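You operate a simulated robot arm through the tools that you are given. There is no shell and no other tool.

Carry out the task below with a simulated robot arm. There is one attempt and no reset: what you move stays moved.

Task
Wind the reel back to 0, brake it and park the thread bar.
Fine: the bar goes in the stand's forks.

The check looks at the end state, three seconds after you hand in, the way a careful person would. Anything else that was tipped, shoved, dropped, spilled or broken makes it a failure.

Robot
A 7-joint arm with a two-finger gripper, fixed in place. Base frame: the origin is on the floor under the middle of its stand, x ahead of it, y to its left, z up. Lengths are in mm, angles in degrees, forces in N, time in s.
With the tool pointing down near the work surface it reaches from about 380 to 780 mm from the base axis. Its first joint turns from -143.0 to 143.0 degrees. Payload 2.45 kg.
The tool frame sits at the grasp point between the pads (the TCP): z along the fingers, y along the line on which they close. The tips reach 26 mm beyond it. The gripper opens to 96 mm; its body begins 69 mm behind the TCP.
Orientation is told as [roll, pitch, yaw] about the base's x, y, z axes, in that order, counted from this pose: with the fingers straight down and closing along the base's y, the tool's x points along the base's -x, its y along +y and its z along -z.

Tools
- The arm moves only by the tool step_arm. Its argument "rows" is one flat list of numbers, 6 for each row, row after row: the shift along the tool's x, y, z in units of 30 mm (1.0 is 30 mm), then the turn, a rotation vector about the tool's x, y, z in units of 5 degrees (1.0 is 5 degrees). In form: [x, y, z, ax, ay, az, x, y, z, ax, ay, az, ...]. A call has 1 to 20 rows; each row shifts and turns the commanded pose from where the row before left it, along the tool's axes as they then stand. "gripper" is the closure, from 0 (fully open) to 1 (shut), set as the call begins (left out, the last holds). A call with a number of a shift or a turn outside -1 to 1 is refused whole. Each row takes 0.2 s and may step no farther than 50 mm and 8.6 degrees from the row before; otherwise, or with a gripper value out of range, the whole call is refused. A pose out of reach is approached as far as the arm can. The call stops where the force on the tool passes 70 N (or 10 N more than at its start, if that is more) or the arm is blocked; 0.2 s more then pass. Each finger travels about 50 mm/s and halts on what it meets, pressing with about 27 N; the grip force reading is that of the motor and also rises with nothing between the fingers. The clock runs only during rows and for 0.2 s after the last one: add rows that do not move to give the fingers time. It gives the time, the measured TCP pose, the force on the tool (base axes), the opening and the grip force at its end, in the units of the frame above (readings bear some noise), with the torque about the TCP (base axes, N m) and any sound that the robot's microphone picked up, and new pictures: "pictures" is both (left out), scene, wrist or none.
- Cameras (640 x 400 px; columns grow to the right, rows downward): "scene" is fixed at [215.4, -654.8, 1469]; the picture's right is [0.96, -0.30, 0.00], its down [-0.13, -0.42, -0.90] and it looks along [0.27, 0.86, -0.44] (base axes); focal length 345 px, centre (320, 200). "wrist" rides on the gripper at [82, 3, -98] in the tool frame; the picture's right is [-0.04, 1.00, 0.00], its down [-0.73, -0.03, -0.68] and it looks along [-0.68, -0.03, 0.73] (tool axes); focal length 256 px, centre (320, 200).
- slide_trunk(by): slides the trunk up (or, below 0, down) by that many mm; the arm rides with it, the base frame stays. It gives what a move gives, with no picture.
- point_at(camera, pixels): for up to 12 pixels [column, row] of the newest picture of that camera ("zoom" is the newest enlarged one), the place [x, y, z] in the base frame of the surface seen there, good to about 3 mm, but the place of the scene camera against the robot may be out by one fixed shift of up to 25 mm in any direction. No time passes.
- inspect(camera, box): a new picture of the part [left, top, right, bottom] of that camera's present view, enlarged. No time passes.
- job_done(): hands the job in; it is judged then, once.

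Open the gripper and draw the arm clear of the work before you hand the job in, unless the task says otherwise.

The tools are called after "Request:" by a JSON object that holds its "fn" and its "kwargs". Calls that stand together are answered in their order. step_arm: Moves the arm, as the interface text tells. Its arguments: {"type":"object","properties":{"rows":{"type":"array"},"gripper":{"type":"number"},"pictures":{"type":"string","enum":["both","scene","wrist","none"]}},"required":["rows"]} The other tools are called the same way: slide_trunk (by) moves the trunk up or down; point_at (camera, pixels) gives the place of the surface under pixels of a picture; inspect (camera, box) takes an enlarged picture of a part of a camera's view; job_done () hands the job in.

At the start:

```text
t: 0.0
ee_pos: [495.2, -7.5, 1167.3]
orientation: [0.0, 0.0, 0.0]
contact_force: [0.1, 0.3, 0.4]
ft_torque: [0.01, 0.02, 0.0]
grip_width: 96.0
gripper_force: 0.3
trunk travel left (down, up): [-575.0, 65.0]
```

scene: 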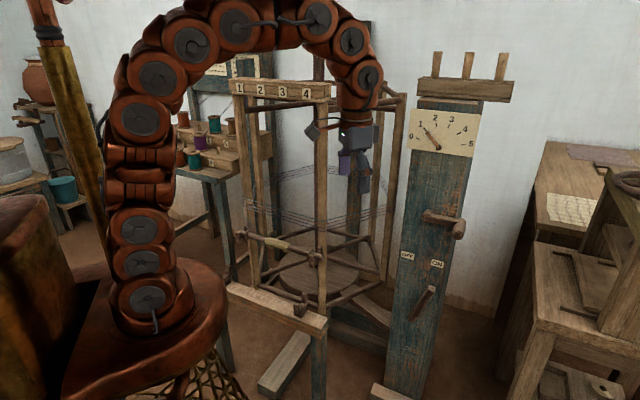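
wrist: 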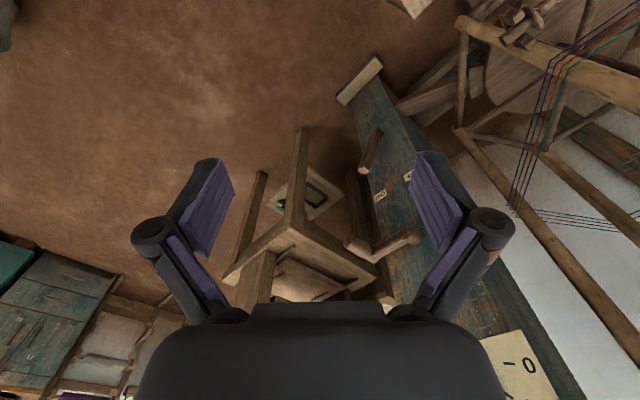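

The scene shows a warping reel with a post carrying a dial (about 445,130), a crank (443,222), a brake lever (425,300) and a numbered bar (280,92). I will enlarge these parts first.

Request:
{"fn": "inspect", "kwargs": {"camera": "scene", "box": [380, 40, 540, 140]}}

Request:
{"fn": "inspect", "kwargs": {"camera": "scene", "box": [360, 180, 520, 330]}}

Request:
{"fn": "inspect", "kwargs": {"camera": "scene", "box": [200, 60, 420, 200]}}

Request:
{"fn": "inspect", "kwargs": {"camera": "scene", "box": [200, 200, 420, 340]}}

```text
4.00 times, centred on (460, 90) of scene
```

zoom: 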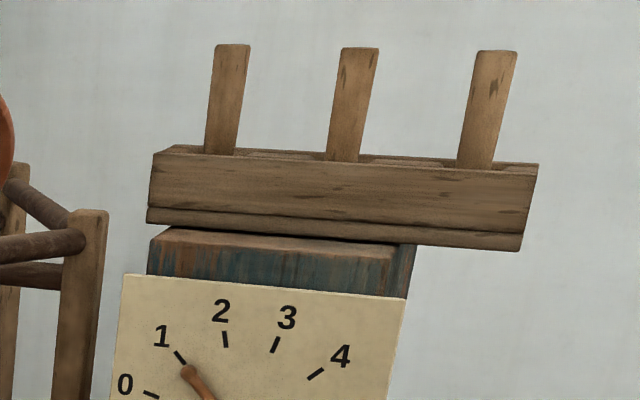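

```text
2.67 times, centred on (440, 255) of scene
```

zoom: 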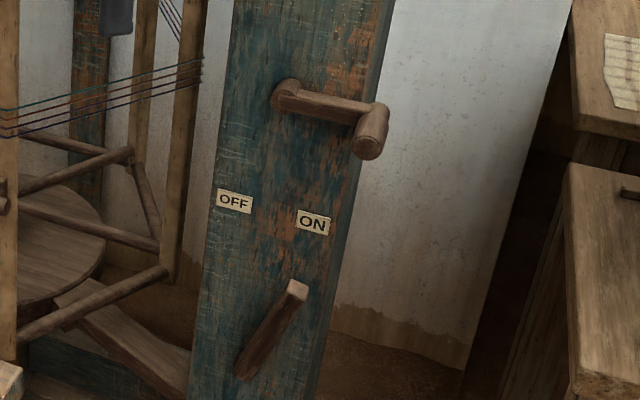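

```text
2.86 times, centred on (310, 130) of scene
```

zoom: 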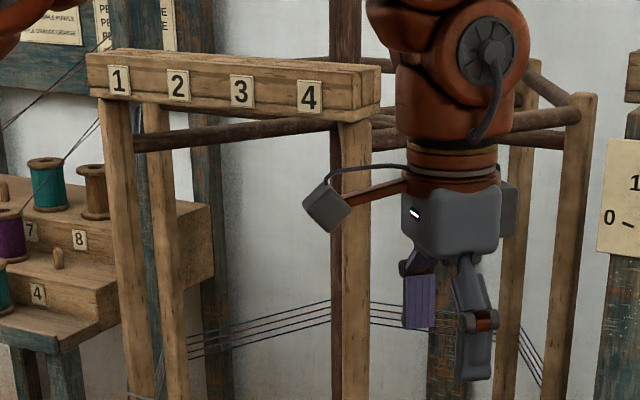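

```text
2.86 times, centred on (310, 270) of scene
```

zoom: 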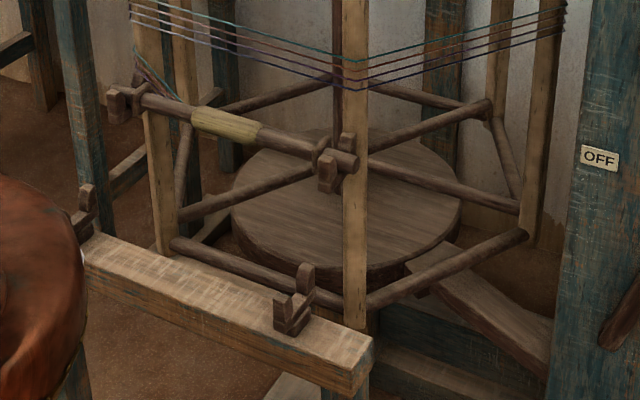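

The dial points to about 1, and the lever and the bar with its yellow wrapping are visible. I'll measure where the main parts are.

Request:
{"fn": "point_at", "kwargs": {"camera": "scene", "pixels": [[426, 219], [458, 222], [459, 235], [408, 255], [437, 264], [433, 290], [419, 315], [430, 135], [416, 118], [412, 138], [437, 147], [440, 200]]}}

Request:
{"fn": "point_at", "kwargs": {"camera": "scene", "pixels": [[240, 234], [262, 240], [279, 244], [297, 250], [321, 257], [313, 260], [228, 277], [300, 303], [304, 296], [324, 322], [322, 330], [232, 290]]}}

Request:
{"fn": "point_at", "kwargs": {"camera": "scene", "pixels": [[240, 88], [283, 93], [307, 94], [330, 95], [246, 200], [325, 200], [259, 200], [389, 200], [330, 285], [365, 150], [320, 225], [470, 90]]}}

```text
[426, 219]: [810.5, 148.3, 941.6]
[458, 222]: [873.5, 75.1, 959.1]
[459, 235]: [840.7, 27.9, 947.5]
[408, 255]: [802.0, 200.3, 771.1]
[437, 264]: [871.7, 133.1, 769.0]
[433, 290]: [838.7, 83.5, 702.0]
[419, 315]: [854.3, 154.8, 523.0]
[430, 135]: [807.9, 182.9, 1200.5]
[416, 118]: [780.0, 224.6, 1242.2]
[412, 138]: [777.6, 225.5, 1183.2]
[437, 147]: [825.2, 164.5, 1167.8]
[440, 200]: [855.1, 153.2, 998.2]
```

```text
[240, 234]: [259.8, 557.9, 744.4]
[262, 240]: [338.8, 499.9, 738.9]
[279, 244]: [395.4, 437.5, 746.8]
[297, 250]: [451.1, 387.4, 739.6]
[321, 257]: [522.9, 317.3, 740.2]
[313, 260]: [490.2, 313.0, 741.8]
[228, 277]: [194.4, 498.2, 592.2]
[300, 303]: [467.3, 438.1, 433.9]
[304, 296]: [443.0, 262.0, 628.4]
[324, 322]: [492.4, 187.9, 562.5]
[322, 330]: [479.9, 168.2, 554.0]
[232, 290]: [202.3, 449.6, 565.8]
```

```text
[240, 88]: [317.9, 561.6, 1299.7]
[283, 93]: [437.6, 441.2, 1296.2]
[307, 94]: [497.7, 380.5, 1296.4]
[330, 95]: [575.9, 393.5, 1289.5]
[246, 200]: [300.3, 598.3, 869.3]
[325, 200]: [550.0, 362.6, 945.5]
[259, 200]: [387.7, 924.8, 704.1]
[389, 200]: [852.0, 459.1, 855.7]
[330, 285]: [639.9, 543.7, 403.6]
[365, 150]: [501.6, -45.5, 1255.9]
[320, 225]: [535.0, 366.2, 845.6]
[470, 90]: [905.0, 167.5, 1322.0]
```

I'll look closer at the bar, its forks, the brake lever and the threads.

Request:
{"fn": "inspect", "kwargs": {"camera": "scene", "box": [225, 220, 345, 330]}}

Request:
{"fn": "inspect", "kwargs": {"camera": "scene", "box": [390, 270, 460, 340]}}

Request:
{"fn": "inspect", "kwargs": {"camera": "scene", "box": [170, 120, 290, 240]}}

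Request:
{"fn": "inspect", "kwargs": {"camera": "scene", "box": [290, 120, 410, 240]}}

Request:
{"fn": "inspect", "kwargs": {"camera": "wrist", "box": [200, 80, 440, 300]}}

Request:
{"fn": "inspect", "kwargs": {"camera": "wrist", "box": [420, 0, 640, 220]}}

Request:
{"fn": "inspect", "kwargs": {"camera": "scene", "box": [400, 100, 480, 160]}}

```text
3.64 times, centred on (285, 275) of scene
```

zoom: 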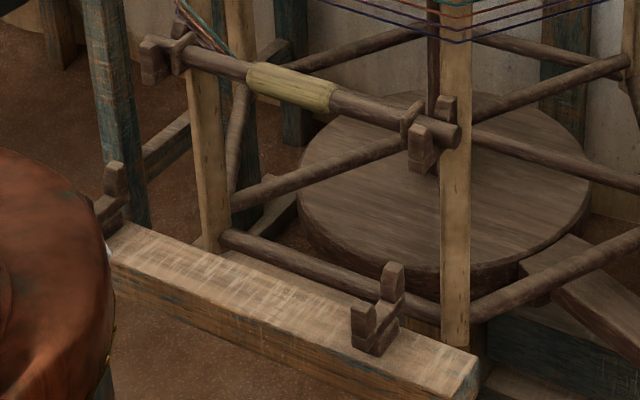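

```text
5.71 times, centred on (425, 305) of scene
```

zoom: 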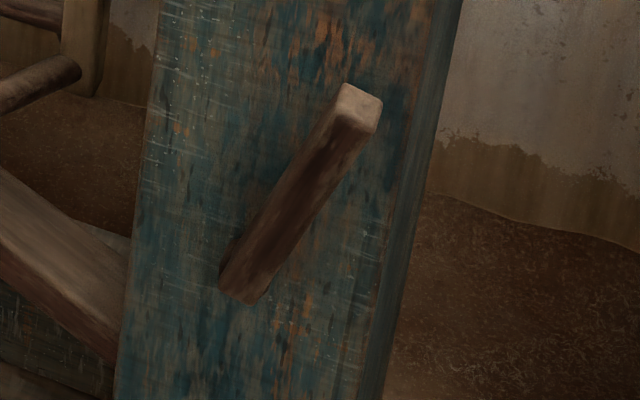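

```text
3.33 times, centred on (230, 180) of scene
```

zoom: 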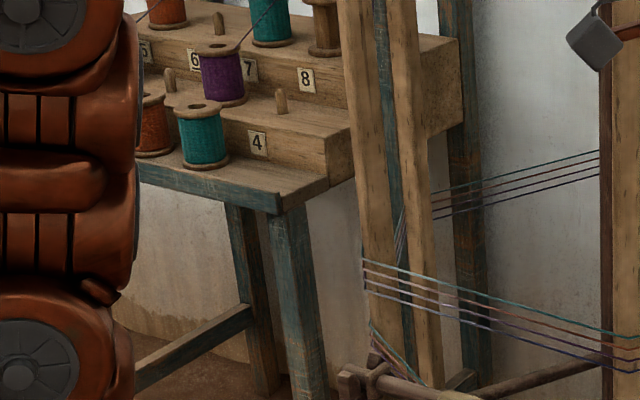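

```text
3.33 times, centred on (350, 180) of scene
```

zoom: 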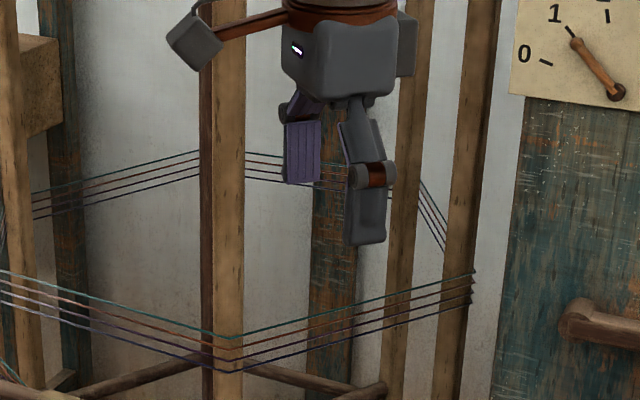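

```text
1.82 times, centred on (320, 190) of wrist
```

zoom: 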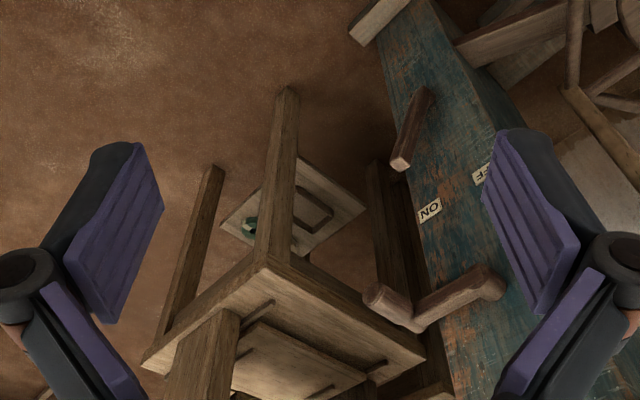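

```text
1.82 times, centred on (530, 110) of wrist
```

zoom: 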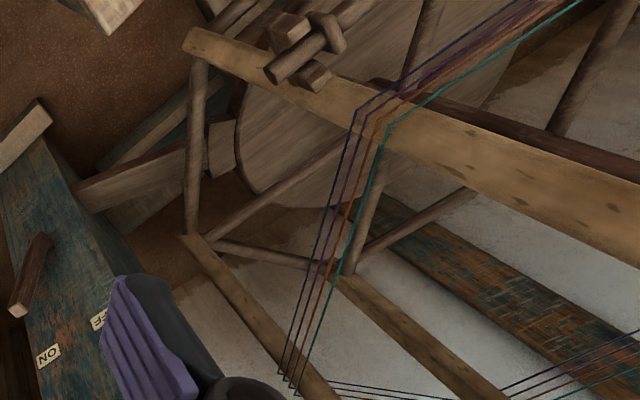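

```text
6.67 times, centred on (440, 130) of scene
```

zoom: 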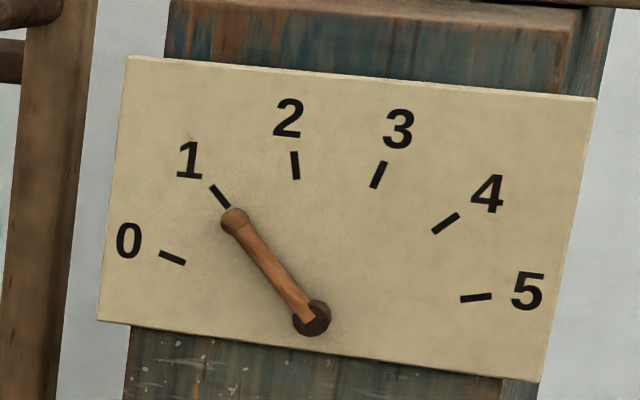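

The dial reads exactly 1. I'll measure the lever along its length and check more points of the crank and the forks.

Request:
{"fn": "point_at", "kwargs": {"camera": "scene", "pixels": [[429, 287], [432, 289], [427, 298], [423, 304], [419, 309], [415, 316], [412, 321], [410, 318], [408, 300], [440, 300], [412, 330], [434, 330]]}}

Request:
{"fn": "point_at", "kwargs": {"camera": "wrist", "pixels": [[353, 245], [365, 255], [390, 240], [410, 235], [365, 165], [368, 160], [372, 145], [377, 135], [380, 197], [407, 176], [340, 95], [375, 65]]}}

Request:
{"fn": "inspect", "kwargs": {"camera": "wrist", "box": [330, 100, 430, 280]}}

```text
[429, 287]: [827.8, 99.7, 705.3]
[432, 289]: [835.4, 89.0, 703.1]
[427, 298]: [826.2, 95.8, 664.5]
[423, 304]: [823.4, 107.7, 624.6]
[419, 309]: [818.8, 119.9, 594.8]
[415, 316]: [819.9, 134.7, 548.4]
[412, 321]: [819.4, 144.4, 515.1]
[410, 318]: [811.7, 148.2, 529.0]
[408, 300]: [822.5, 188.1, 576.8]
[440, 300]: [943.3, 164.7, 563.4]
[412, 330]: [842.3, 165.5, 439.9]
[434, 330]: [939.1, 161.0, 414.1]
```

```text
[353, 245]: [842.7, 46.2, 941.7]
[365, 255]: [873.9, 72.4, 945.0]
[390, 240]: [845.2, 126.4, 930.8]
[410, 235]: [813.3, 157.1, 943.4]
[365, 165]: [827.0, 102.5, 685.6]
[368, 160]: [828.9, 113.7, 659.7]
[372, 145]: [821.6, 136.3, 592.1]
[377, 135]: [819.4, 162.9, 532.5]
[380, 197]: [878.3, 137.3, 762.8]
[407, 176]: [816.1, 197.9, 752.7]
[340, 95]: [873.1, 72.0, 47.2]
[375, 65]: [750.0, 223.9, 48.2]
```

```text
2.22 times, centred on (380, 190) of wrist
```

zoom: 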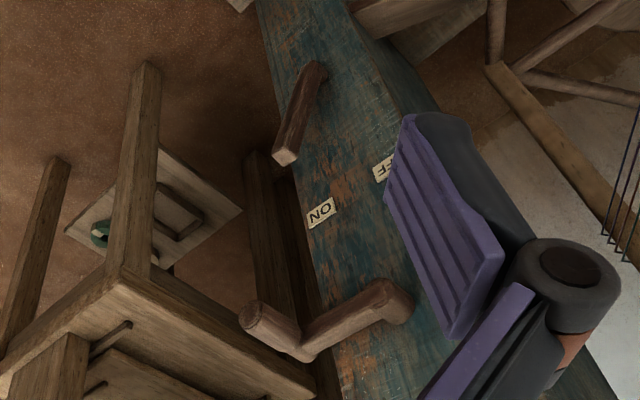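

The lever leans right toward ON (tip about [835,89,703], pivot about [815,150,525]), so the brake looks set now. I'll check obstacles near the work: the table on the right and the robot's own column.

Request:
{"fn": "point_at", "kwargs": {"camera": "scene", "pixels": [[535, 245], [540, 325], [600, 330], [545, 145], [530, 215], [620, 240], [520, 380], [380, 392], [285, 370], [150, 265], [150, 300], [145, 170]]}}

Request:
{"fn": "point_at", "kwargs": {"camera": "wrist", "pixels": [[290, 228], [225, 280], [378, 285], [300, 135], [262, 175], [350, 300], [345, 95], [500, 30], [520, 35], [505, 10], [400, 5], [550, 15]]}}

```text
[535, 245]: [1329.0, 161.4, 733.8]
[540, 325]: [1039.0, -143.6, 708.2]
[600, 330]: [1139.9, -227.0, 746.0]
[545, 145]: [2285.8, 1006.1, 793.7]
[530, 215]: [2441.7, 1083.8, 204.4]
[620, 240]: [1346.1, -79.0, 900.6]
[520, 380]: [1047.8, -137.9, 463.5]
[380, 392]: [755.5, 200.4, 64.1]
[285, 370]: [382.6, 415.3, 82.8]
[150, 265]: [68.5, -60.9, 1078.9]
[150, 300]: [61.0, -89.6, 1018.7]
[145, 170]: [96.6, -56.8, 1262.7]
```

```text
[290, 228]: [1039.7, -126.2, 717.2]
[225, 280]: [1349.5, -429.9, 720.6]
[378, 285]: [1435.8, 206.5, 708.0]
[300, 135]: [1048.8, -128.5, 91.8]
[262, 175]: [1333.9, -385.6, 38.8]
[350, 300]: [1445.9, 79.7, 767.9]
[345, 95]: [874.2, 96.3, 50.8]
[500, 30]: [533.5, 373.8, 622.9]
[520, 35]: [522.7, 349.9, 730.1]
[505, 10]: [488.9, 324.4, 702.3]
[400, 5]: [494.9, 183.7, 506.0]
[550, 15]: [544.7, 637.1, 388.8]
```

The table is clear of the post (corner near [1039,-130]). The lever sits low (z about 700), so I lower the trunk first, with free air below the gripper.

Request:
{"fn": "slide_trunk", "kwargs": {"by": -250}}

```text
t: 2.6
ee_pos: [494.4, -7.3, 917.7]
orientation: [-0.1, 0.0, 0.0]
contact_force: [-0.5, 0.3, -0.8]
ft_torque: [0.0, 0.01, -0.03]
grip_width: 96.4
gripper_force: 0.1
trunk travel left (down, up): [-325.0, 315.0]
```

The TCP is at [494,-7,918] with the tool pointing down. I turn the tool about the vertical by about +46 degrees, so that it will face the post once pitched up.

Request:
{"fn": "step_arm", "kwargs": {"rows": [0, 0, 0, 0, 0, -1, 0, 0, 0, 0, 0, -1, 0, 0, 0, 0, 0, -1, 0, 0, 0, 0, 0, -1, 0, 0, 0, 0, 0, -1, 0, 0, 0, 0, 0, -1, 0, 0, 0, 0, 0, -1, 0, 0, 0, 0, 0, -1, 0, 0, 0, 0, 0, -1, 0, 0, 0, 0, 0, -0.2], "pictures": "scene"}}

```text
t: 4.8
ee_pos: [494.4, -8.0, 916.3]
orientation: [0.0, 0.0, 46.0]
contact_force: [0.7, -0.3, 0.2]
ft_torque: [0.0, 0.04, 0.0]
grip_width: 96.0
gripper_force: 0.1
trunk travel left (down, up): [-325.0, 315.0]
```

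scene: 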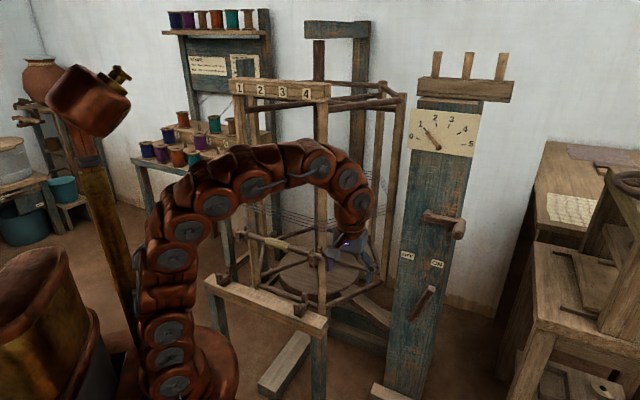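

Yaw is now 46. I pitch the tool to horizontal over 18 rows while shifting sideways along -tool y, so it lines up in front of the lever.

Request:
{"fn": "step_arm", "kwargs": {"rows": [0, -0.33, 0, 0, -1, 0, 0, -0.33, 0, 0, -1, 0, 0, -0.33, 0, 0, -1, 0, 0, -0.33, 0, 0, -1, 0, 0, -0.33, 0, 0, -1, 0, 0, -0.33, 0, 0, -1, 0, 0, -0.33, 0, 0, -1, 0, 0, -0.33, 0, 0, -1, 0, 0, -0.33, 0, 0, -1, 0, 0, -0.33, 0, 0, -1, 0, 0, -0.33, 0, 0, -1, 0, 0, -0.33, 0, 0, -1, 0, 0, -0.33, 0, 0, -1, 0, 0, -0.33, 0, 0, -1, 0, 0, -0.33, 0, 0, -1, 0, 0, -0.33, 0, 0, -1, 0, 0, -0.33, 0, 0, -1, 0, 0, -0.33, 0, 0, -1, 0]}}

```text
t: 8.6
ee_pos: [623.3, -132.1, 917.3]
orientation: [-178.6, -89.9, -135.5]
contact_force: [0.6, 0.3, -0.1]
ft_torque: [-0.02, 0.0, 0.01]
grip_width: 95.9
gripper_force: 0.0
trunk travel left (down, up): [-325.0, 315.0]
```

scene: 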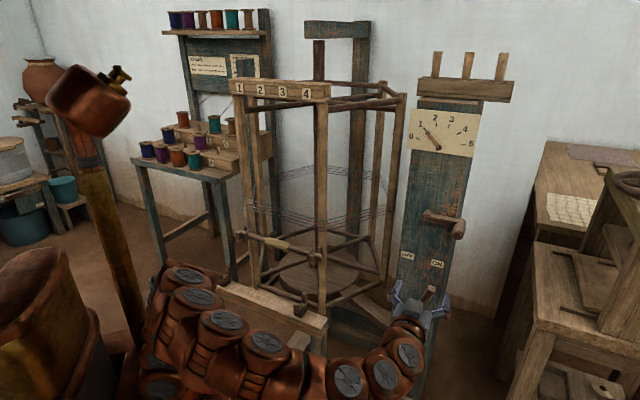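
wrist: 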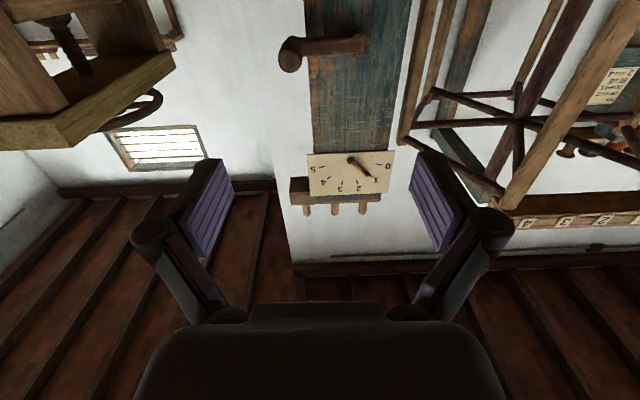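

The tool is now horizontal facing the post, and the wrist view (upside-down) shows the crank at (320,47) and the dial at (350,175). I measure these from the wrist camera.

Request:
{"fn": "point_at", "kwargs": {"camera": "wrist", "pixels": [[288, 57], [300, 44], [325, 45], [350, 45], [360, 45], [361, 160], [365, 174], [388, 166], [312, 170], [330, 100], [395, 100], [375, 180]]}}

Request:
{"fn": "inspect", "kwargs": {"camera": "wrist", "box": [260, 0, 440, 110]}}

```text
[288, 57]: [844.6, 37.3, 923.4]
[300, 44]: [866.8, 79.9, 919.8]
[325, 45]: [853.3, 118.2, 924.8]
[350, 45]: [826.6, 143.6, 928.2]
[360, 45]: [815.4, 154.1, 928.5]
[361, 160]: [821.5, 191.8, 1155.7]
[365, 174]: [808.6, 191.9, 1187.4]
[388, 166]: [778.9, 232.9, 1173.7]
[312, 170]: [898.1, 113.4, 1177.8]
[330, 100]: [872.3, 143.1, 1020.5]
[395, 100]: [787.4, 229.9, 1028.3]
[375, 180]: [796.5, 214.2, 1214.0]
```

```text
3.56 times, centred on (350, 55) of wrist
```

zoom: 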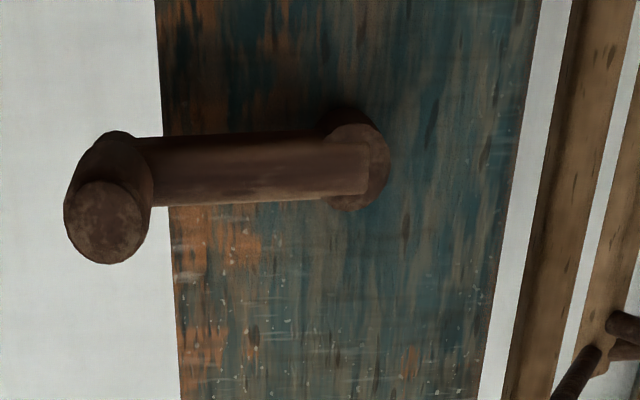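

I measure the peg's end face and the hub centre more exactly.

Request:
{"fn": "point_at", "kwargs": {"camera": "wrist", "pixels": [[290, 61], [285, 61], [295, 61], [290, 55], [290, 68], [356, 44], [361, 45], [366, 46], [361, 38], [361, 53], [310, 42], [310, 50]]}}

```text
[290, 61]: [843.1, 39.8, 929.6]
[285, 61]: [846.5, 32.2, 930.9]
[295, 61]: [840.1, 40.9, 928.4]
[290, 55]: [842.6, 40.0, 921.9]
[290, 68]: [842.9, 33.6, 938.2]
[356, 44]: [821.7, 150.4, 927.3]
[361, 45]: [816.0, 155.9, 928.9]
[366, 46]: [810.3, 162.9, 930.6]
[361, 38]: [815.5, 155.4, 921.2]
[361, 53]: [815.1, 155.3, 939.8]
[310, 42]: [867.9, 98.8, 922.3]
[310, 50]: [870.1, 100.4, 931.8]
```

The peg axis is about [.., t=569, z=930] and 95 mm out from the face; the hub is 102 mm to its left at the same height. Now I lower the trunk to look at the brake lever.

Request:
{"fn": "slide_trunk", "kwargs": {"by": -230}}

Request:
{"fn": "step_arm", "kwargs": {"rows": [0, 0, 0, 0, 0, 0]}}

```text
t: 11.0
ee_pos: [623.1, -132.2, 686.9]
orientation: [145.6, -90.0, -99.6]
contact_force: [0.6, -0.1, 0.5]
ft_torque: [-0.01, -0.03, -0.02]
grip_width: 95.9
gripper_force: 0.0
trunk travel left (down, up): [-95.0, 545.0]
```

```text
t: 11.4
ee_pos: [623.4, -131.6, 687.7]
orientation: [136.7, -90.0, -90.7]
contact_force: [0.0, -0.5, 0.1]
ft_torque: [-0.04, -0.01, -0.02]
grip_width: 96.0
gripper_force: 0.0
trunk travel left (down, up): [-95.0, 545.0]
```

scene: 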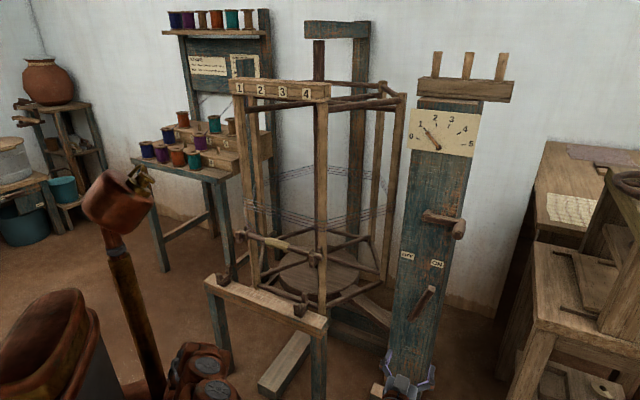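
wrist: 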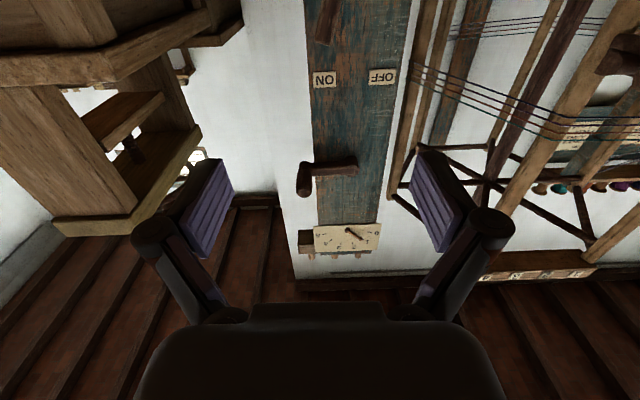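

The lever shows at the top of the wrist view (325,20), its tip close to the ON label (323,79). I measure the lever and the labels.

Request:
{"fn": "point_at", "kwargs": {"camera": "wrist", "pixels": [[323, 40], [318, 38], [330, 40], [324, 25], [328, 10], [333, 2], [338, 2], [323, 79], [382, 76], [350, 60], [315, 25], [334, 25]]}}

Request:
{"fn": "inspect", "kwargs": {"camera": "wrist", "box": [280, 0, 420, 90]}}

Request:
{"fn": "inspect", "kwargs": {"camera": "scene", "box": [390, 240, 460, 330]}}

```text
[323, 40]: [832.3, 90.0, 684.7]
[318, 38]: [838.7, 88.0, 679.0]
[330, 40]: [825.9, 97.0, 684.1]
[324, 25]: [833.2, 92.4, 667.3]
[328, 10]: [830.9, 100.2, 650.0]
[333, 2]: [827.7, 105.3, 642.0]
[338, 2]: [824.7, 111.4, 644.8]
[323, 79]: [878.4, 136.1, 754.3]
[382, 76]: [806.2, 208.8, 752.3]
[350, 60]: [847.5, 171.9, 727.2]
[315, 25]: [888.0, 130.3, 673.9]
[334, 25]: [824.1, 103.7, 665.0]
```

```text
4.44 times, centred on (350, 45) of wrist
```

zoom: 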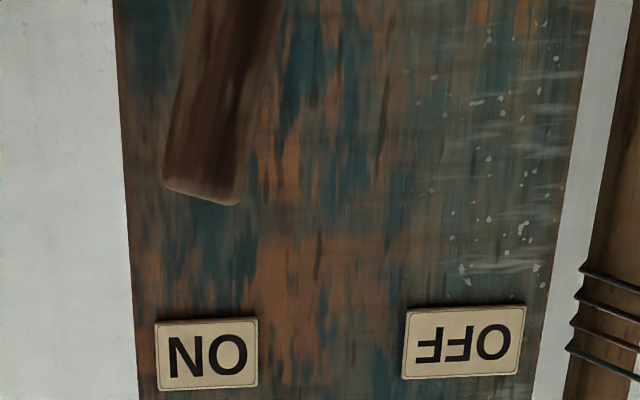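

```text
4.44 times, centred on (425, 285) of scene
```

zoom: 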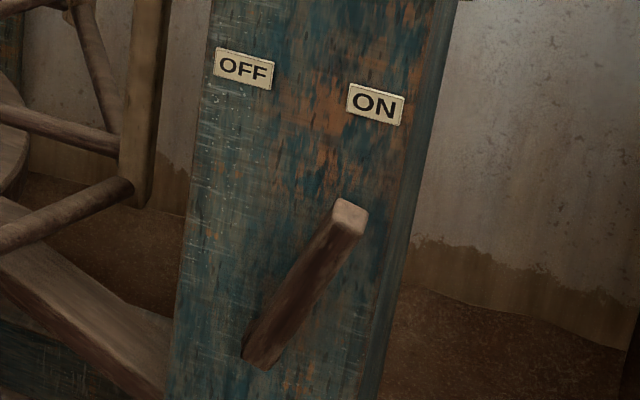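

The lever leans about 18 degrees toward ON, so the brake is on and must be released before winding. I correct yaw to 45 degrees, half-close the fingers and advance to just short of the lever, aligned at its tip.

Request:
{"fn": "step_arm", "kwargs": {"rows": [0.33, 0.25, 0, 0.2, 0, 0, 0.33, 0.25, 0, 0, 0, 0, 0, 0, 1, 0, 0, 0, 0, 0, 1, 0, 0, 0, 0, 0, 1, 0, 0, 0, 0, 0, 1, 0, 0, 0, 0, 0, 1, 0, 0, 0, 0, 0, 1, 0, 0, 0, 0, 0, 1, 0, 0, 0], "gripper": 0.3}}

```text
t: 13.4
ee_pos: [762.7, 28.3, 667.9]
orientation: [94.8, -89.9, -49.8]
contact_force: [0.4, -0.3, 0.9]
ft_torque: [-0.02, -0.01, 0.0]
grip_width: 67.3
gripper_force: 0.0
trunk travel left (down, up): [-95.0, 545.0]
```

scene: 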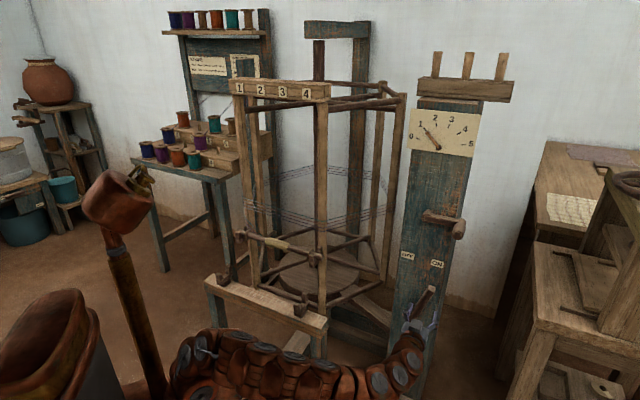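
wrist: 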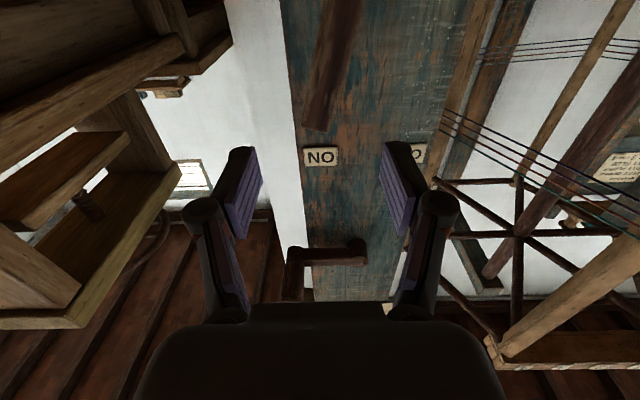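

The lever (318,105) is centred between the fingers (240 and 400), about 95 mm ahead. I advance 100 mm to straddle it.

Request:
{"fn": "step_arm", "kwargs": {"rows": [0, 0, 0.8, 0, 0, 0, 0, 0, 0.8, 0, 0, 0, 0, 0, 0.8, 0, 0, 0, 0, 0, 0.9, 0, 0, 0]}}

```text
t: 14.4
ee_pos: [832.5, 96.5, 667.5]
orientation: [96.7, -90.0, -51.8]
contact_force: [0.1, -1.0, 1.1]
ft_torque: [-0.02, -0.01, 0.0]
grip_width: 67.3
gripper_force: 0.0
trunk travel left (down, up): [-95.0, 545.0]
```

scene: 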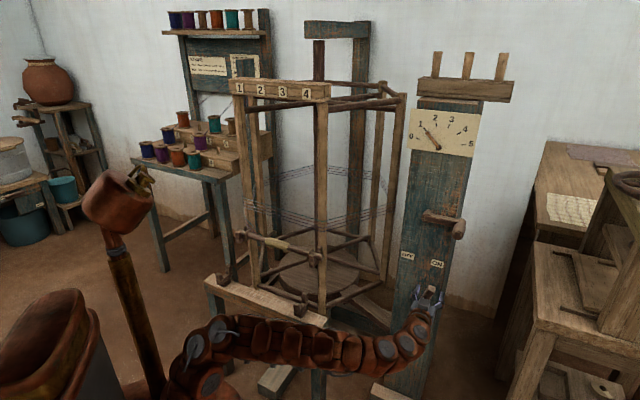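
wrist: 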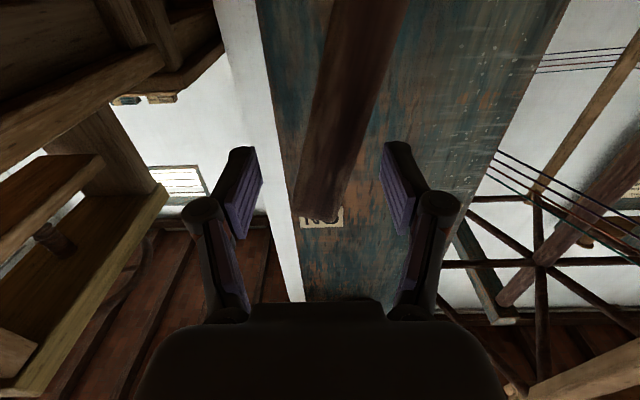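

The lever sits between the pads (cols 296–345 at row 190). I move left (tool +y), so that the right-hand finger pushes the lever toward OFF, and watch the force.

Request:
{"fn": "step_arm", "kwargs": {"rows": [0, 0.5, 0, 0, 0, 0, 0, 0.5, 0, 0, 0, 0, 0, 0.5, 0, 0, 0, 0, 0, 0.5, 0, 0, 0, 0], "pictures": "wrist"}}

```text
t: 15.4
ee_pos: [788.9, 139.0, 667.9]
orientation: [-36.8, -89.9, 81.8]
contact_force: [0.2, -0.2, 0.1]
ft_torque: [0.02, 0.0, -0.01]
grip_width: 67.0
gripper_force: 0.0
trunk travel left (down, up): [-95.0, 545.0]
```

wrist: 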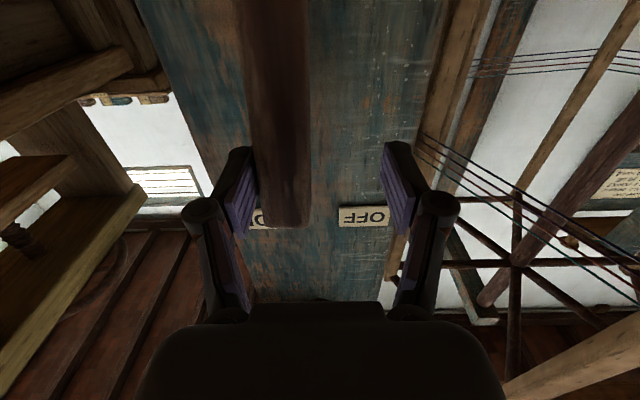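

The lever moved easily and is now near vertical (cols 255–310). I keep pushing left about 45 mm further toward OFF.

Request:
{"fn": "step_arm", "kwargs": {"rows": [0, 0.4, 0, 0, 0, 0, 0, 0.4, 0, 0, 0, 0, 0, 0.4, 0, 0, 0, 0, 0, 0.3, 0, 0, 0, 0]}}

```text
t: 16.4
ee_pos: [755.6, 171.8, 668.4]
orientation: [137.6, -89.9, -92.6]
contact_force: [-0.5, -0.1, -0.6]
ft_torque: [-0.01, -0.03, 0.04]
grip_width: 67.2
gripper_force: 0.1
trunk travel left (down, up): [-95.0, 545.0]
```

scene: 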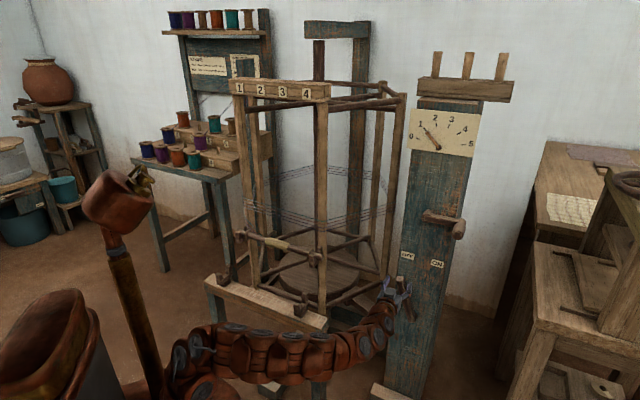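
wrist: 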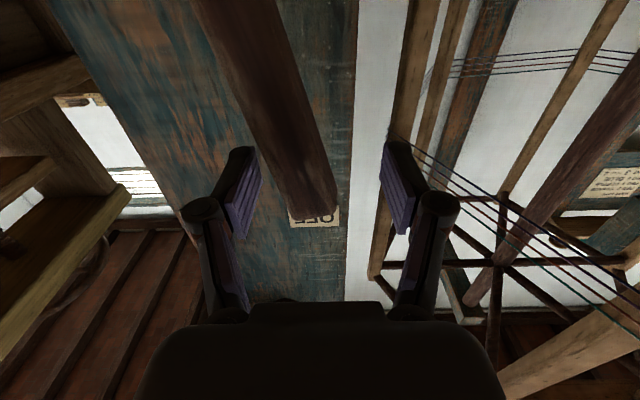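

The lever snapped across and now rests by the OFF label (col 313, row 215), free of both fingers. I back straight out.

Request:
{"fn": "step_arm", "kwargs": {"rows": [0, 0, -1, 0, 0, 0, 0, 0, -1, 0, 0, 0, 0, 0, -1, 0, 0, 0, 0, 0, -1, 0, 0, 0, 0, 0, -1, 0, 0, 0, 0, 0, -1, 0, 0, 0], "gripper": 0.3}}

Request:
{"fn": "slide_trunk", "kwargs": {"by": 262}}

```text
t: 17.8
ee_pos: [628.4, 44.5, 667.3]
orientation: [115.1, -89.9, -70.0]
contact_force: [0.8, -0.5, -0.2]
ft_torque: [0.01, -0.03, -0.04]
grip_width: 67.3
gripper_force: 0.1
trunk travel left (down, up): [-95.0, 545.0]
```

scene: 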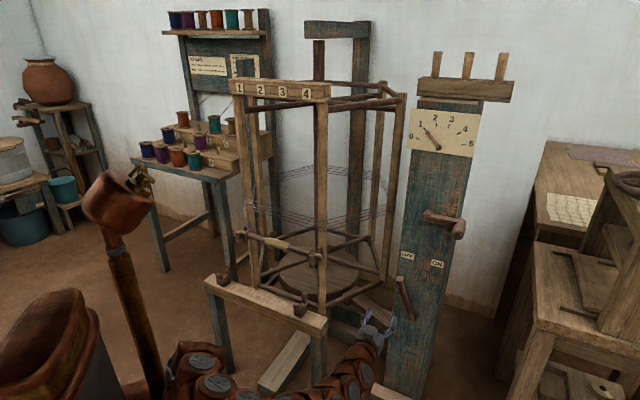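
wrist: 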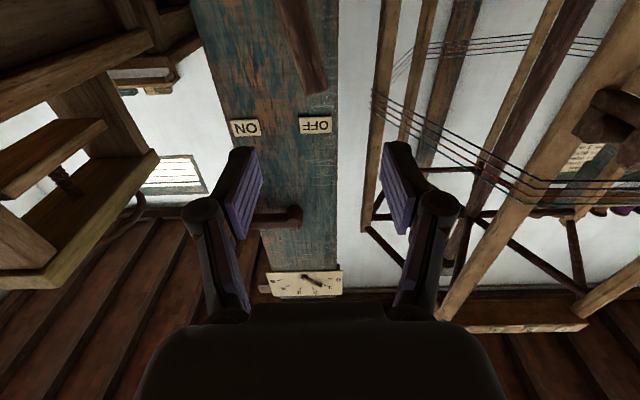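

```text
t: 20.5
ee_pos: [629.5, 45.2, 929.1]
orientation: [136.9, -90.0, -92.1]
contact_force: [0.0, 0.5, -0.4]
ft_torque: [0.01, 0.01, 0.03]
grip_width: 67.1
gripper_force: 0.1
trunk travel left (down, up): [-357.0, 283.0]
```

The lever is now at OFF in both views. The TCP is level with the crank, so I shift right 156 mm to line up with the peg and look again.

Request:
{"fn": "step_arm", "kwargs": {"rows": [0, -0.87, 0, 0, 0, 0, 0, -0.87, 0, 0, 0, 0, 0, -0.87, 0, 0, 0, 0, 0, -0.87, 0, 0, 0, 0, 0, -0.86, 0, 0, 0, 0, 0, -0.86, 0, 0, 0, 0]}}

```text
t: 21.9
ee_pos: [740.6, -68.1, 929.6]
orientation: [105.5, -90.0, -60.4]
contact_force: [-0.1, 1.0, 0.0]
ft_torque: [-0.02, -0.01, -0.06]
grip_width: 67.1
gripper_force: 0.0
trunk travel left (down, up): [-357.0, 283.0]
```

scene: 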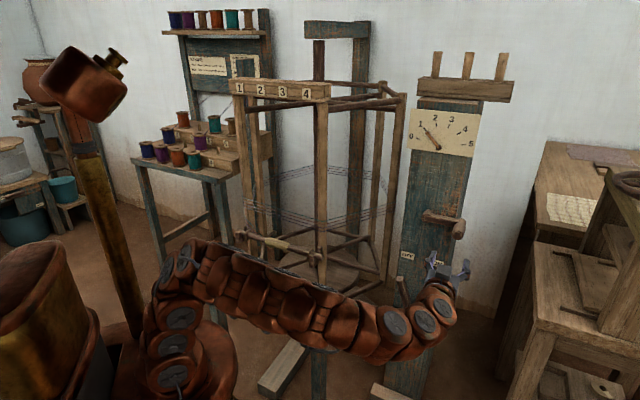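
wrist: 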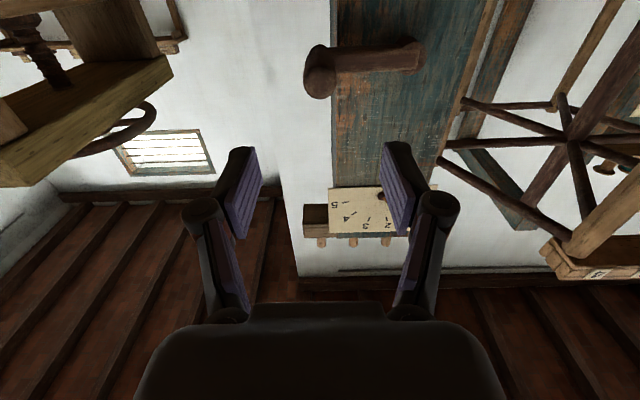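

The peg's end (319,80) projects just where the tool axis leads. I advance about 172 mm so the pads surround the peg, with the tips short of the crank arm.

Request:
{"fn": "step_arm", "kwargs": {"rows": [0, 0.05, 1, 0, 0, 0, 0, 0.05, 1, 0, 0, 0, 0, 0, 1, 0, 0, 0, 0, 0, 1, 0, 0, 0, 0, 0, 1, 0, 0, 0, 0, 0, 0.7, 0, 0, 0]}}

```text
t: 23.3
ee_pos: [858.6, 58.5, 930.0]
orientation: [71.2, -90.0, -26.1]
contact_force: [-0.1, -0.1, 0.3]
ft_torque: [-0.03, 0.02, 0.02]
grip_width: 67.2
gripper_force: 0.1
trunk travel left (down, up): [-357.0, 283.0]
```

scene: 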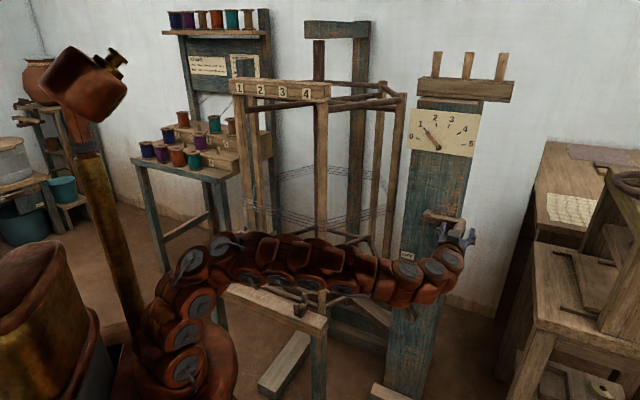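
wrist: 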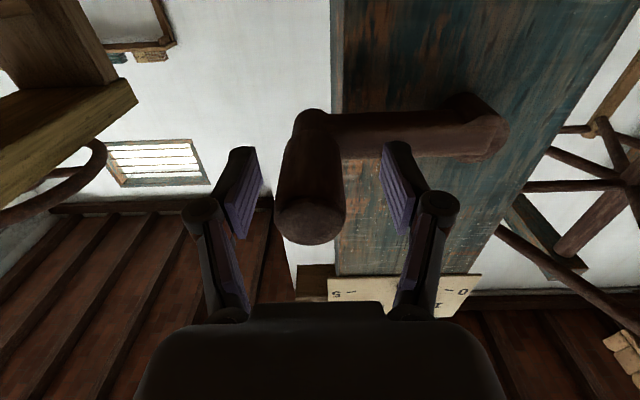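

The peg is between the pads (cols 280–345), about 4 mm off centre. I centre on it and close the grip.

Request:
{"fn": "step_arm", "kwargs": {"rows": [0, -0.13, 0, 0, 0, 0, 0, 0, 0, 0, 0, 0], "pictures": "none"}}

Request:
{"fn": "step_arm", "kwargs": {"rows": [0, 0, 0, 0, 0, 0, 0, 0, 0, 0, 0, 0, 0, 0, 0, 0, 0, 0, 0, 0, 0, 0, 0, 0, 0, 0, 0, 0, 0, 0], "gripper": 1}}

```text
t: 23.9
ee_pos: [860.5, 54.8, 929.5]
orientation: [145.7, -90.0, -100.9]
contact_force: [-0.4, -0.5, -0.3]
ft_torque: [-0.05, -0.01, 0.03]
grip_width: 67.2
gripper_force: 0.1
trunk travel left (down, up): [-357.0, 283.0]
```

```text
t: 25.1
ee_pos: [860.2, 53.6, 929.3]
orientation: [89.3, -90.0, -44.3]
contact_force: [-1.8, -0.3, -0.6]
ft_torque: [0.0, 0.05, 0.03]
grip_width: 32.4
gripper_force: 44.9
trunk travel left (down, up): [-357.0, 283.0]
```

scene: 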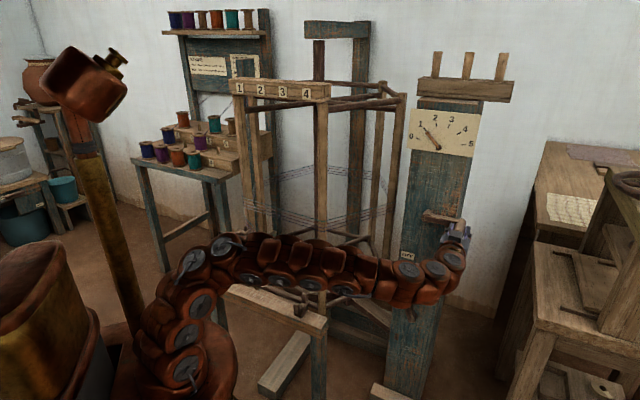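
wrist: 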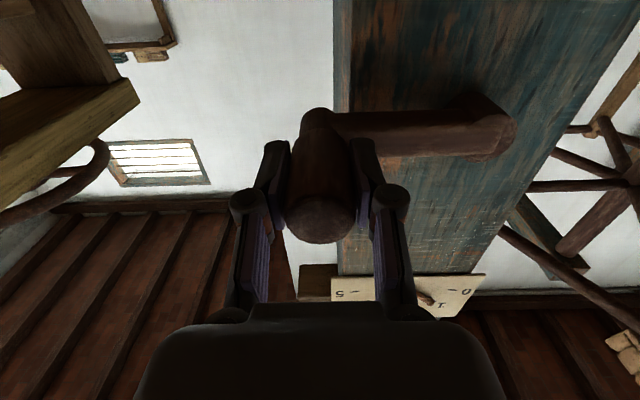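

The peg is gripped (32.4 mm). I make a small test turn of 20 degrees counterclockwise (up and left) and check which way the dial moves.

Request:
{"fn": "step_arm", "kwargs": {"rows": [-0.296, 0.013, 0, 0, 0, 0, -0.294, 0.039, 0, 0, 0, 0, -0.29, 0.064, 0, 0, 0, 0, -0.283, 0.089, 0, 0, 0, 0, 0, 0, 0, 0, 0, 0]}}

Request:
{"fn": "inspect", "kwargs": {"camera": "scene", "box": [400, 100, 480, 160]}}

```text
t: 26.3
ee_pos: [855.9, 58.7, 965.1]
orientation: [174.0, -89.9, -129.0]
contact_force: [0.8, 4.1, 0.2]
ft_torque: [0.92, -0.94, 0.18]
grip_width: 32.4
gripper_force: 44.8
trunk travel left (down, up): [-357.0, 283.0]
```

scene: 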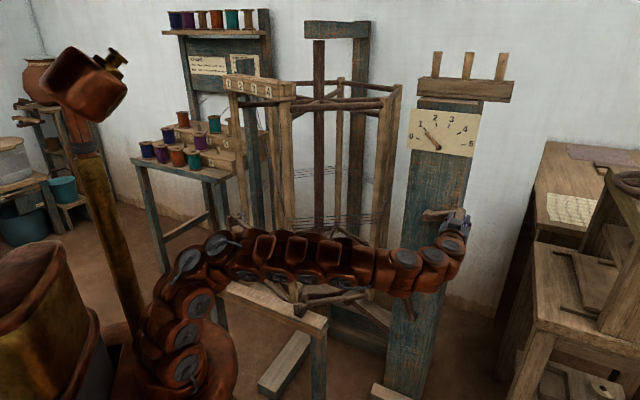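
wrist: 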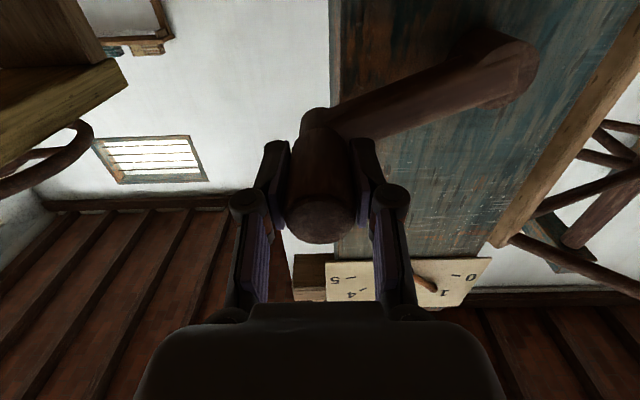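

```text
6.67 times, centred on (440, 130) of scene
```

zoom: 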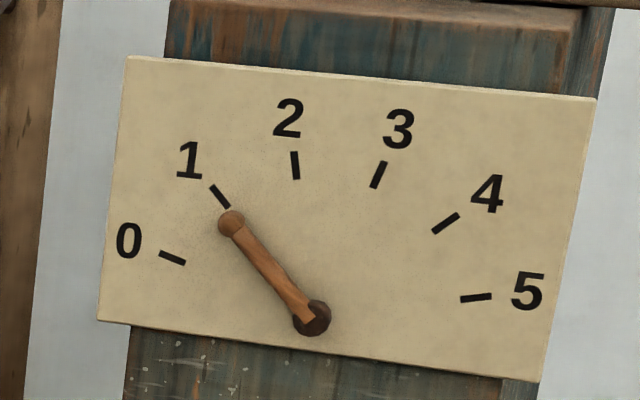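

The reel turned about 20 degrees and the needle moved slightly from 1 toward 0, so counterclockwise is right, at one reel turn per crank turn. I continue along the arc from 20 to 90 degrees.

Request:
{"fn": "step_arm", "kwargs": {"rows": [-0.274, 0.1135, 0, 0, 0, 0, -0.263, 0.137, 0, 0, 0, 0, -0.25, 0.159, 0, 0, 0, 0, -0.235, 0.181, 0, 0, 0, 0, -0.219, 0.2, 0, 0, 0, 0, -0.2, 0.219, 0, 0, 0, 0, -0.181, 0.235, 0, 0, 0, 0, -0.159, 0.25, 0, 0, 0, 0, -0.137, 0.263, 0, 0, 0, 0, -0.1135, 0.274, 0, 0, 0, 0, -0.089, 0.283, 0, 0, 0, 0, -0.064, 0.29, 0, 0, 0, 0, -0.039, 0.294, 0, 0, 0, 0, -0.013, 0.296, 0, 0, 0, 0, 0, 0, 0, 0, 0, 0]}}

Request:
{"fn": "inspect", "kwargs": {"camera": "scene", "box": [400, 100, 480, 160]}}

```text
t: 29.5
ee_pos: [790.7, 125.0, 1030.4]
orientation: [4.3, -89.9, 40.5]
contact_force: [-0.1, -1.7, -17.5]
ft_torque: [-0.51, 0.49, 0.58]
grip_width: 32.4
gripper_force: 44.8
trunk travel left (down, up): [-357.0, 283.0]
```

scene: 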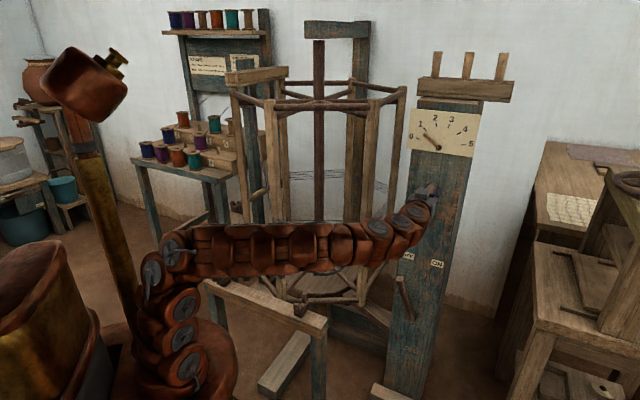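
wrist: 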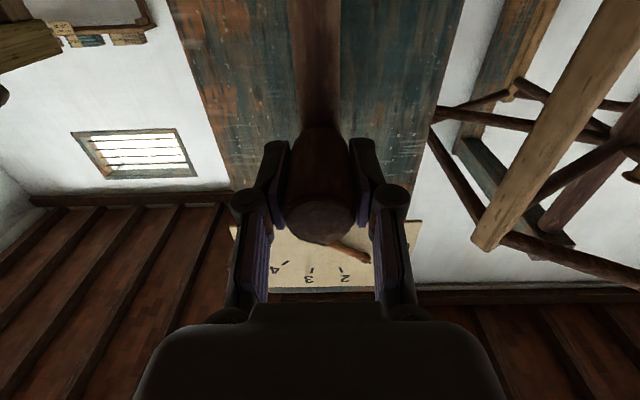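

```text
6.67 times, centred on (440, 130) of scene
```

zoom: 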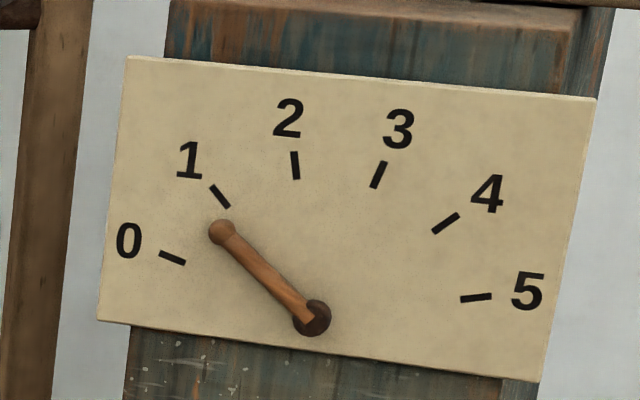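

The needle is a quarter of the way from 1 to 0; the downward pull of 17 N shows the radius is nearer 100 mm. I check where the forearm lies against the reel before going on.

Request:
{"fn": "point_at", "kwargs": {"camera": "scene", "pixels": [[175, 245], [210, 240], [240, 235], [280, 235], [320, 235], [360, 230], [400, 220], [262, 190], [242, 75], [285, 195], [300, 305], [290, 300]]}}

Request:
{"fn": "inspect", "kwargs": {"camera": "scene", "box": [200, 150, 420, 310]}}

```text
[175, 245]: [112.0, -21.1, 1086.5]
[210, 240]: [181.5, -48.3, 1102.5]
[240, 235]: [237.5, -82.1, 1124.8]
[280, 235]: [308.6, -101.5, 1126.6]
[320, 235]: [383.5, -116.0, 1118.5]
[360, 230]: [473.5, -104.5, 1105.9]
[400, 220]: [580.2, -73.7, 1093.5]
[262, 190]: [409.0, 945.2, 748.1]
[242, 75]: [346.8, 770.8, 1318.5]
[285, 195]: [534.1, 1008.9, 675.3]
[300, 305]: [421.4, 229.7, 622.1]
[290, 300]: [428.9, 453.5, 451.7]
```

```text
2.50 times, centred on (310, 230) of scene
```

zoom: 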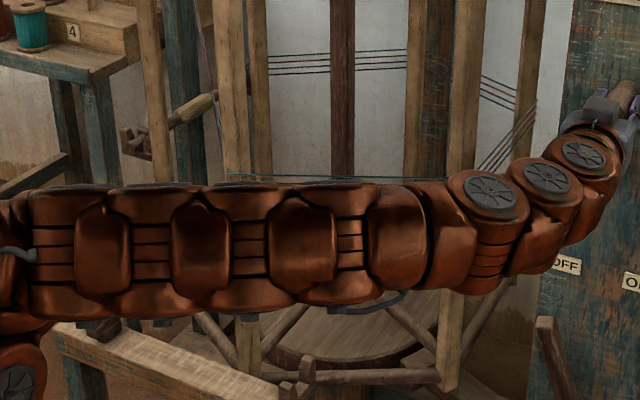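

The forearm is far in front of the reel (y below 0), so it is clear. I continue the arc from 90 to 180 degrees with a 100 mm radius.

Request:
{"fn": "step_arm", "kwargs": {"rows": [0.073, 0.217, 0, 0, 0, 0, 0.038, 0.288, 0, 0, 0, 0, 0.063, 0.284, 0, 0, 0, 0, 0.087, 0.277, 0, 0, 0, 0, 0.111, 0.269, 0, 0, 0, 0, 0.134, 0.258, 0, 0, 0, 0, 0.156, 0.245, 0, 0, 0, 0, 0.177, 0.231, 0, 0, 0, 0, 0.196, 0.214, 0, 0, 0, 0, 0.214, 0.196, 0, 0, 0, 0, 0.231, 0.177, 0, 0, 0, 0, 0.245, 0.156, 0, 0, 0, 0, 0.258, 0.134, 0, 0, 0, 0, 0.269, 0.111, 0, 0, 0, 0, 0.277, 0.087, 0, 0, 0, 0, 0.284, 0.063, 0, 0, 0, 0, 0.288, 0.038, 0, 0, 0, 0, 0.2905, 0.013, 0, 0, 0, 0, 0, 0, 0, 0, 0, 0]}}

Request:
{"fn": "inspect", "kwargs": {"camera": "scene", "box": [400, 100, 480, 160]}}

```text
t: 33.5
ee_pos: [718.2, 195.6, 928.8]
orientation: [-16.0, -89.9, 60.9]
contact_force: [-8.0, 6.6, -6.5]
ft_torque: [-1.04, 1.09, 0.28]
grip_width: 32.5
gripper_force: 45.1
trunk travel left (down, up): [-357.0, 283.0]
```

scene: 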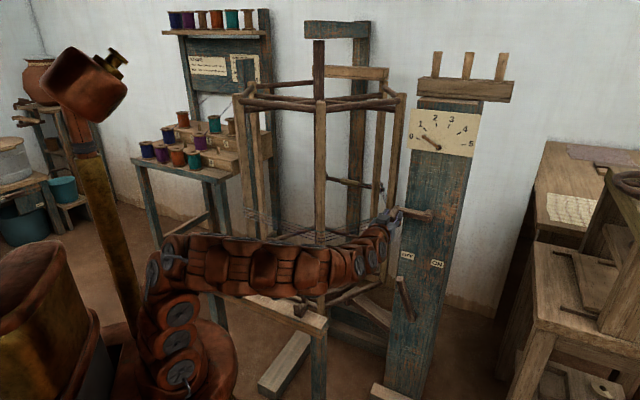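
wrist: 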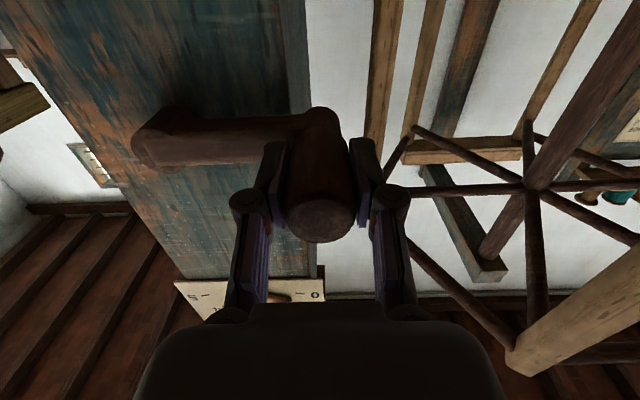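

```text
6.67 times, centred on (440, 130) of scene
```

zoom: 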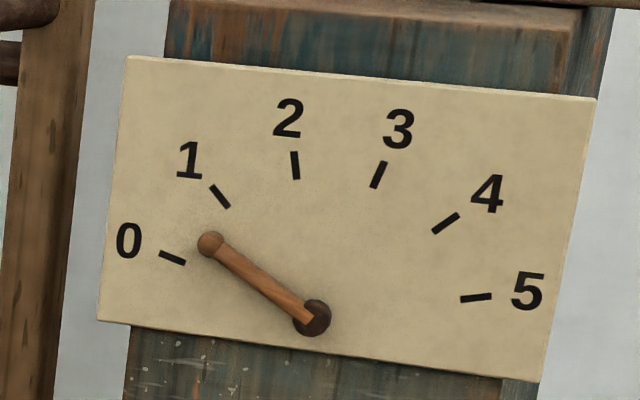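

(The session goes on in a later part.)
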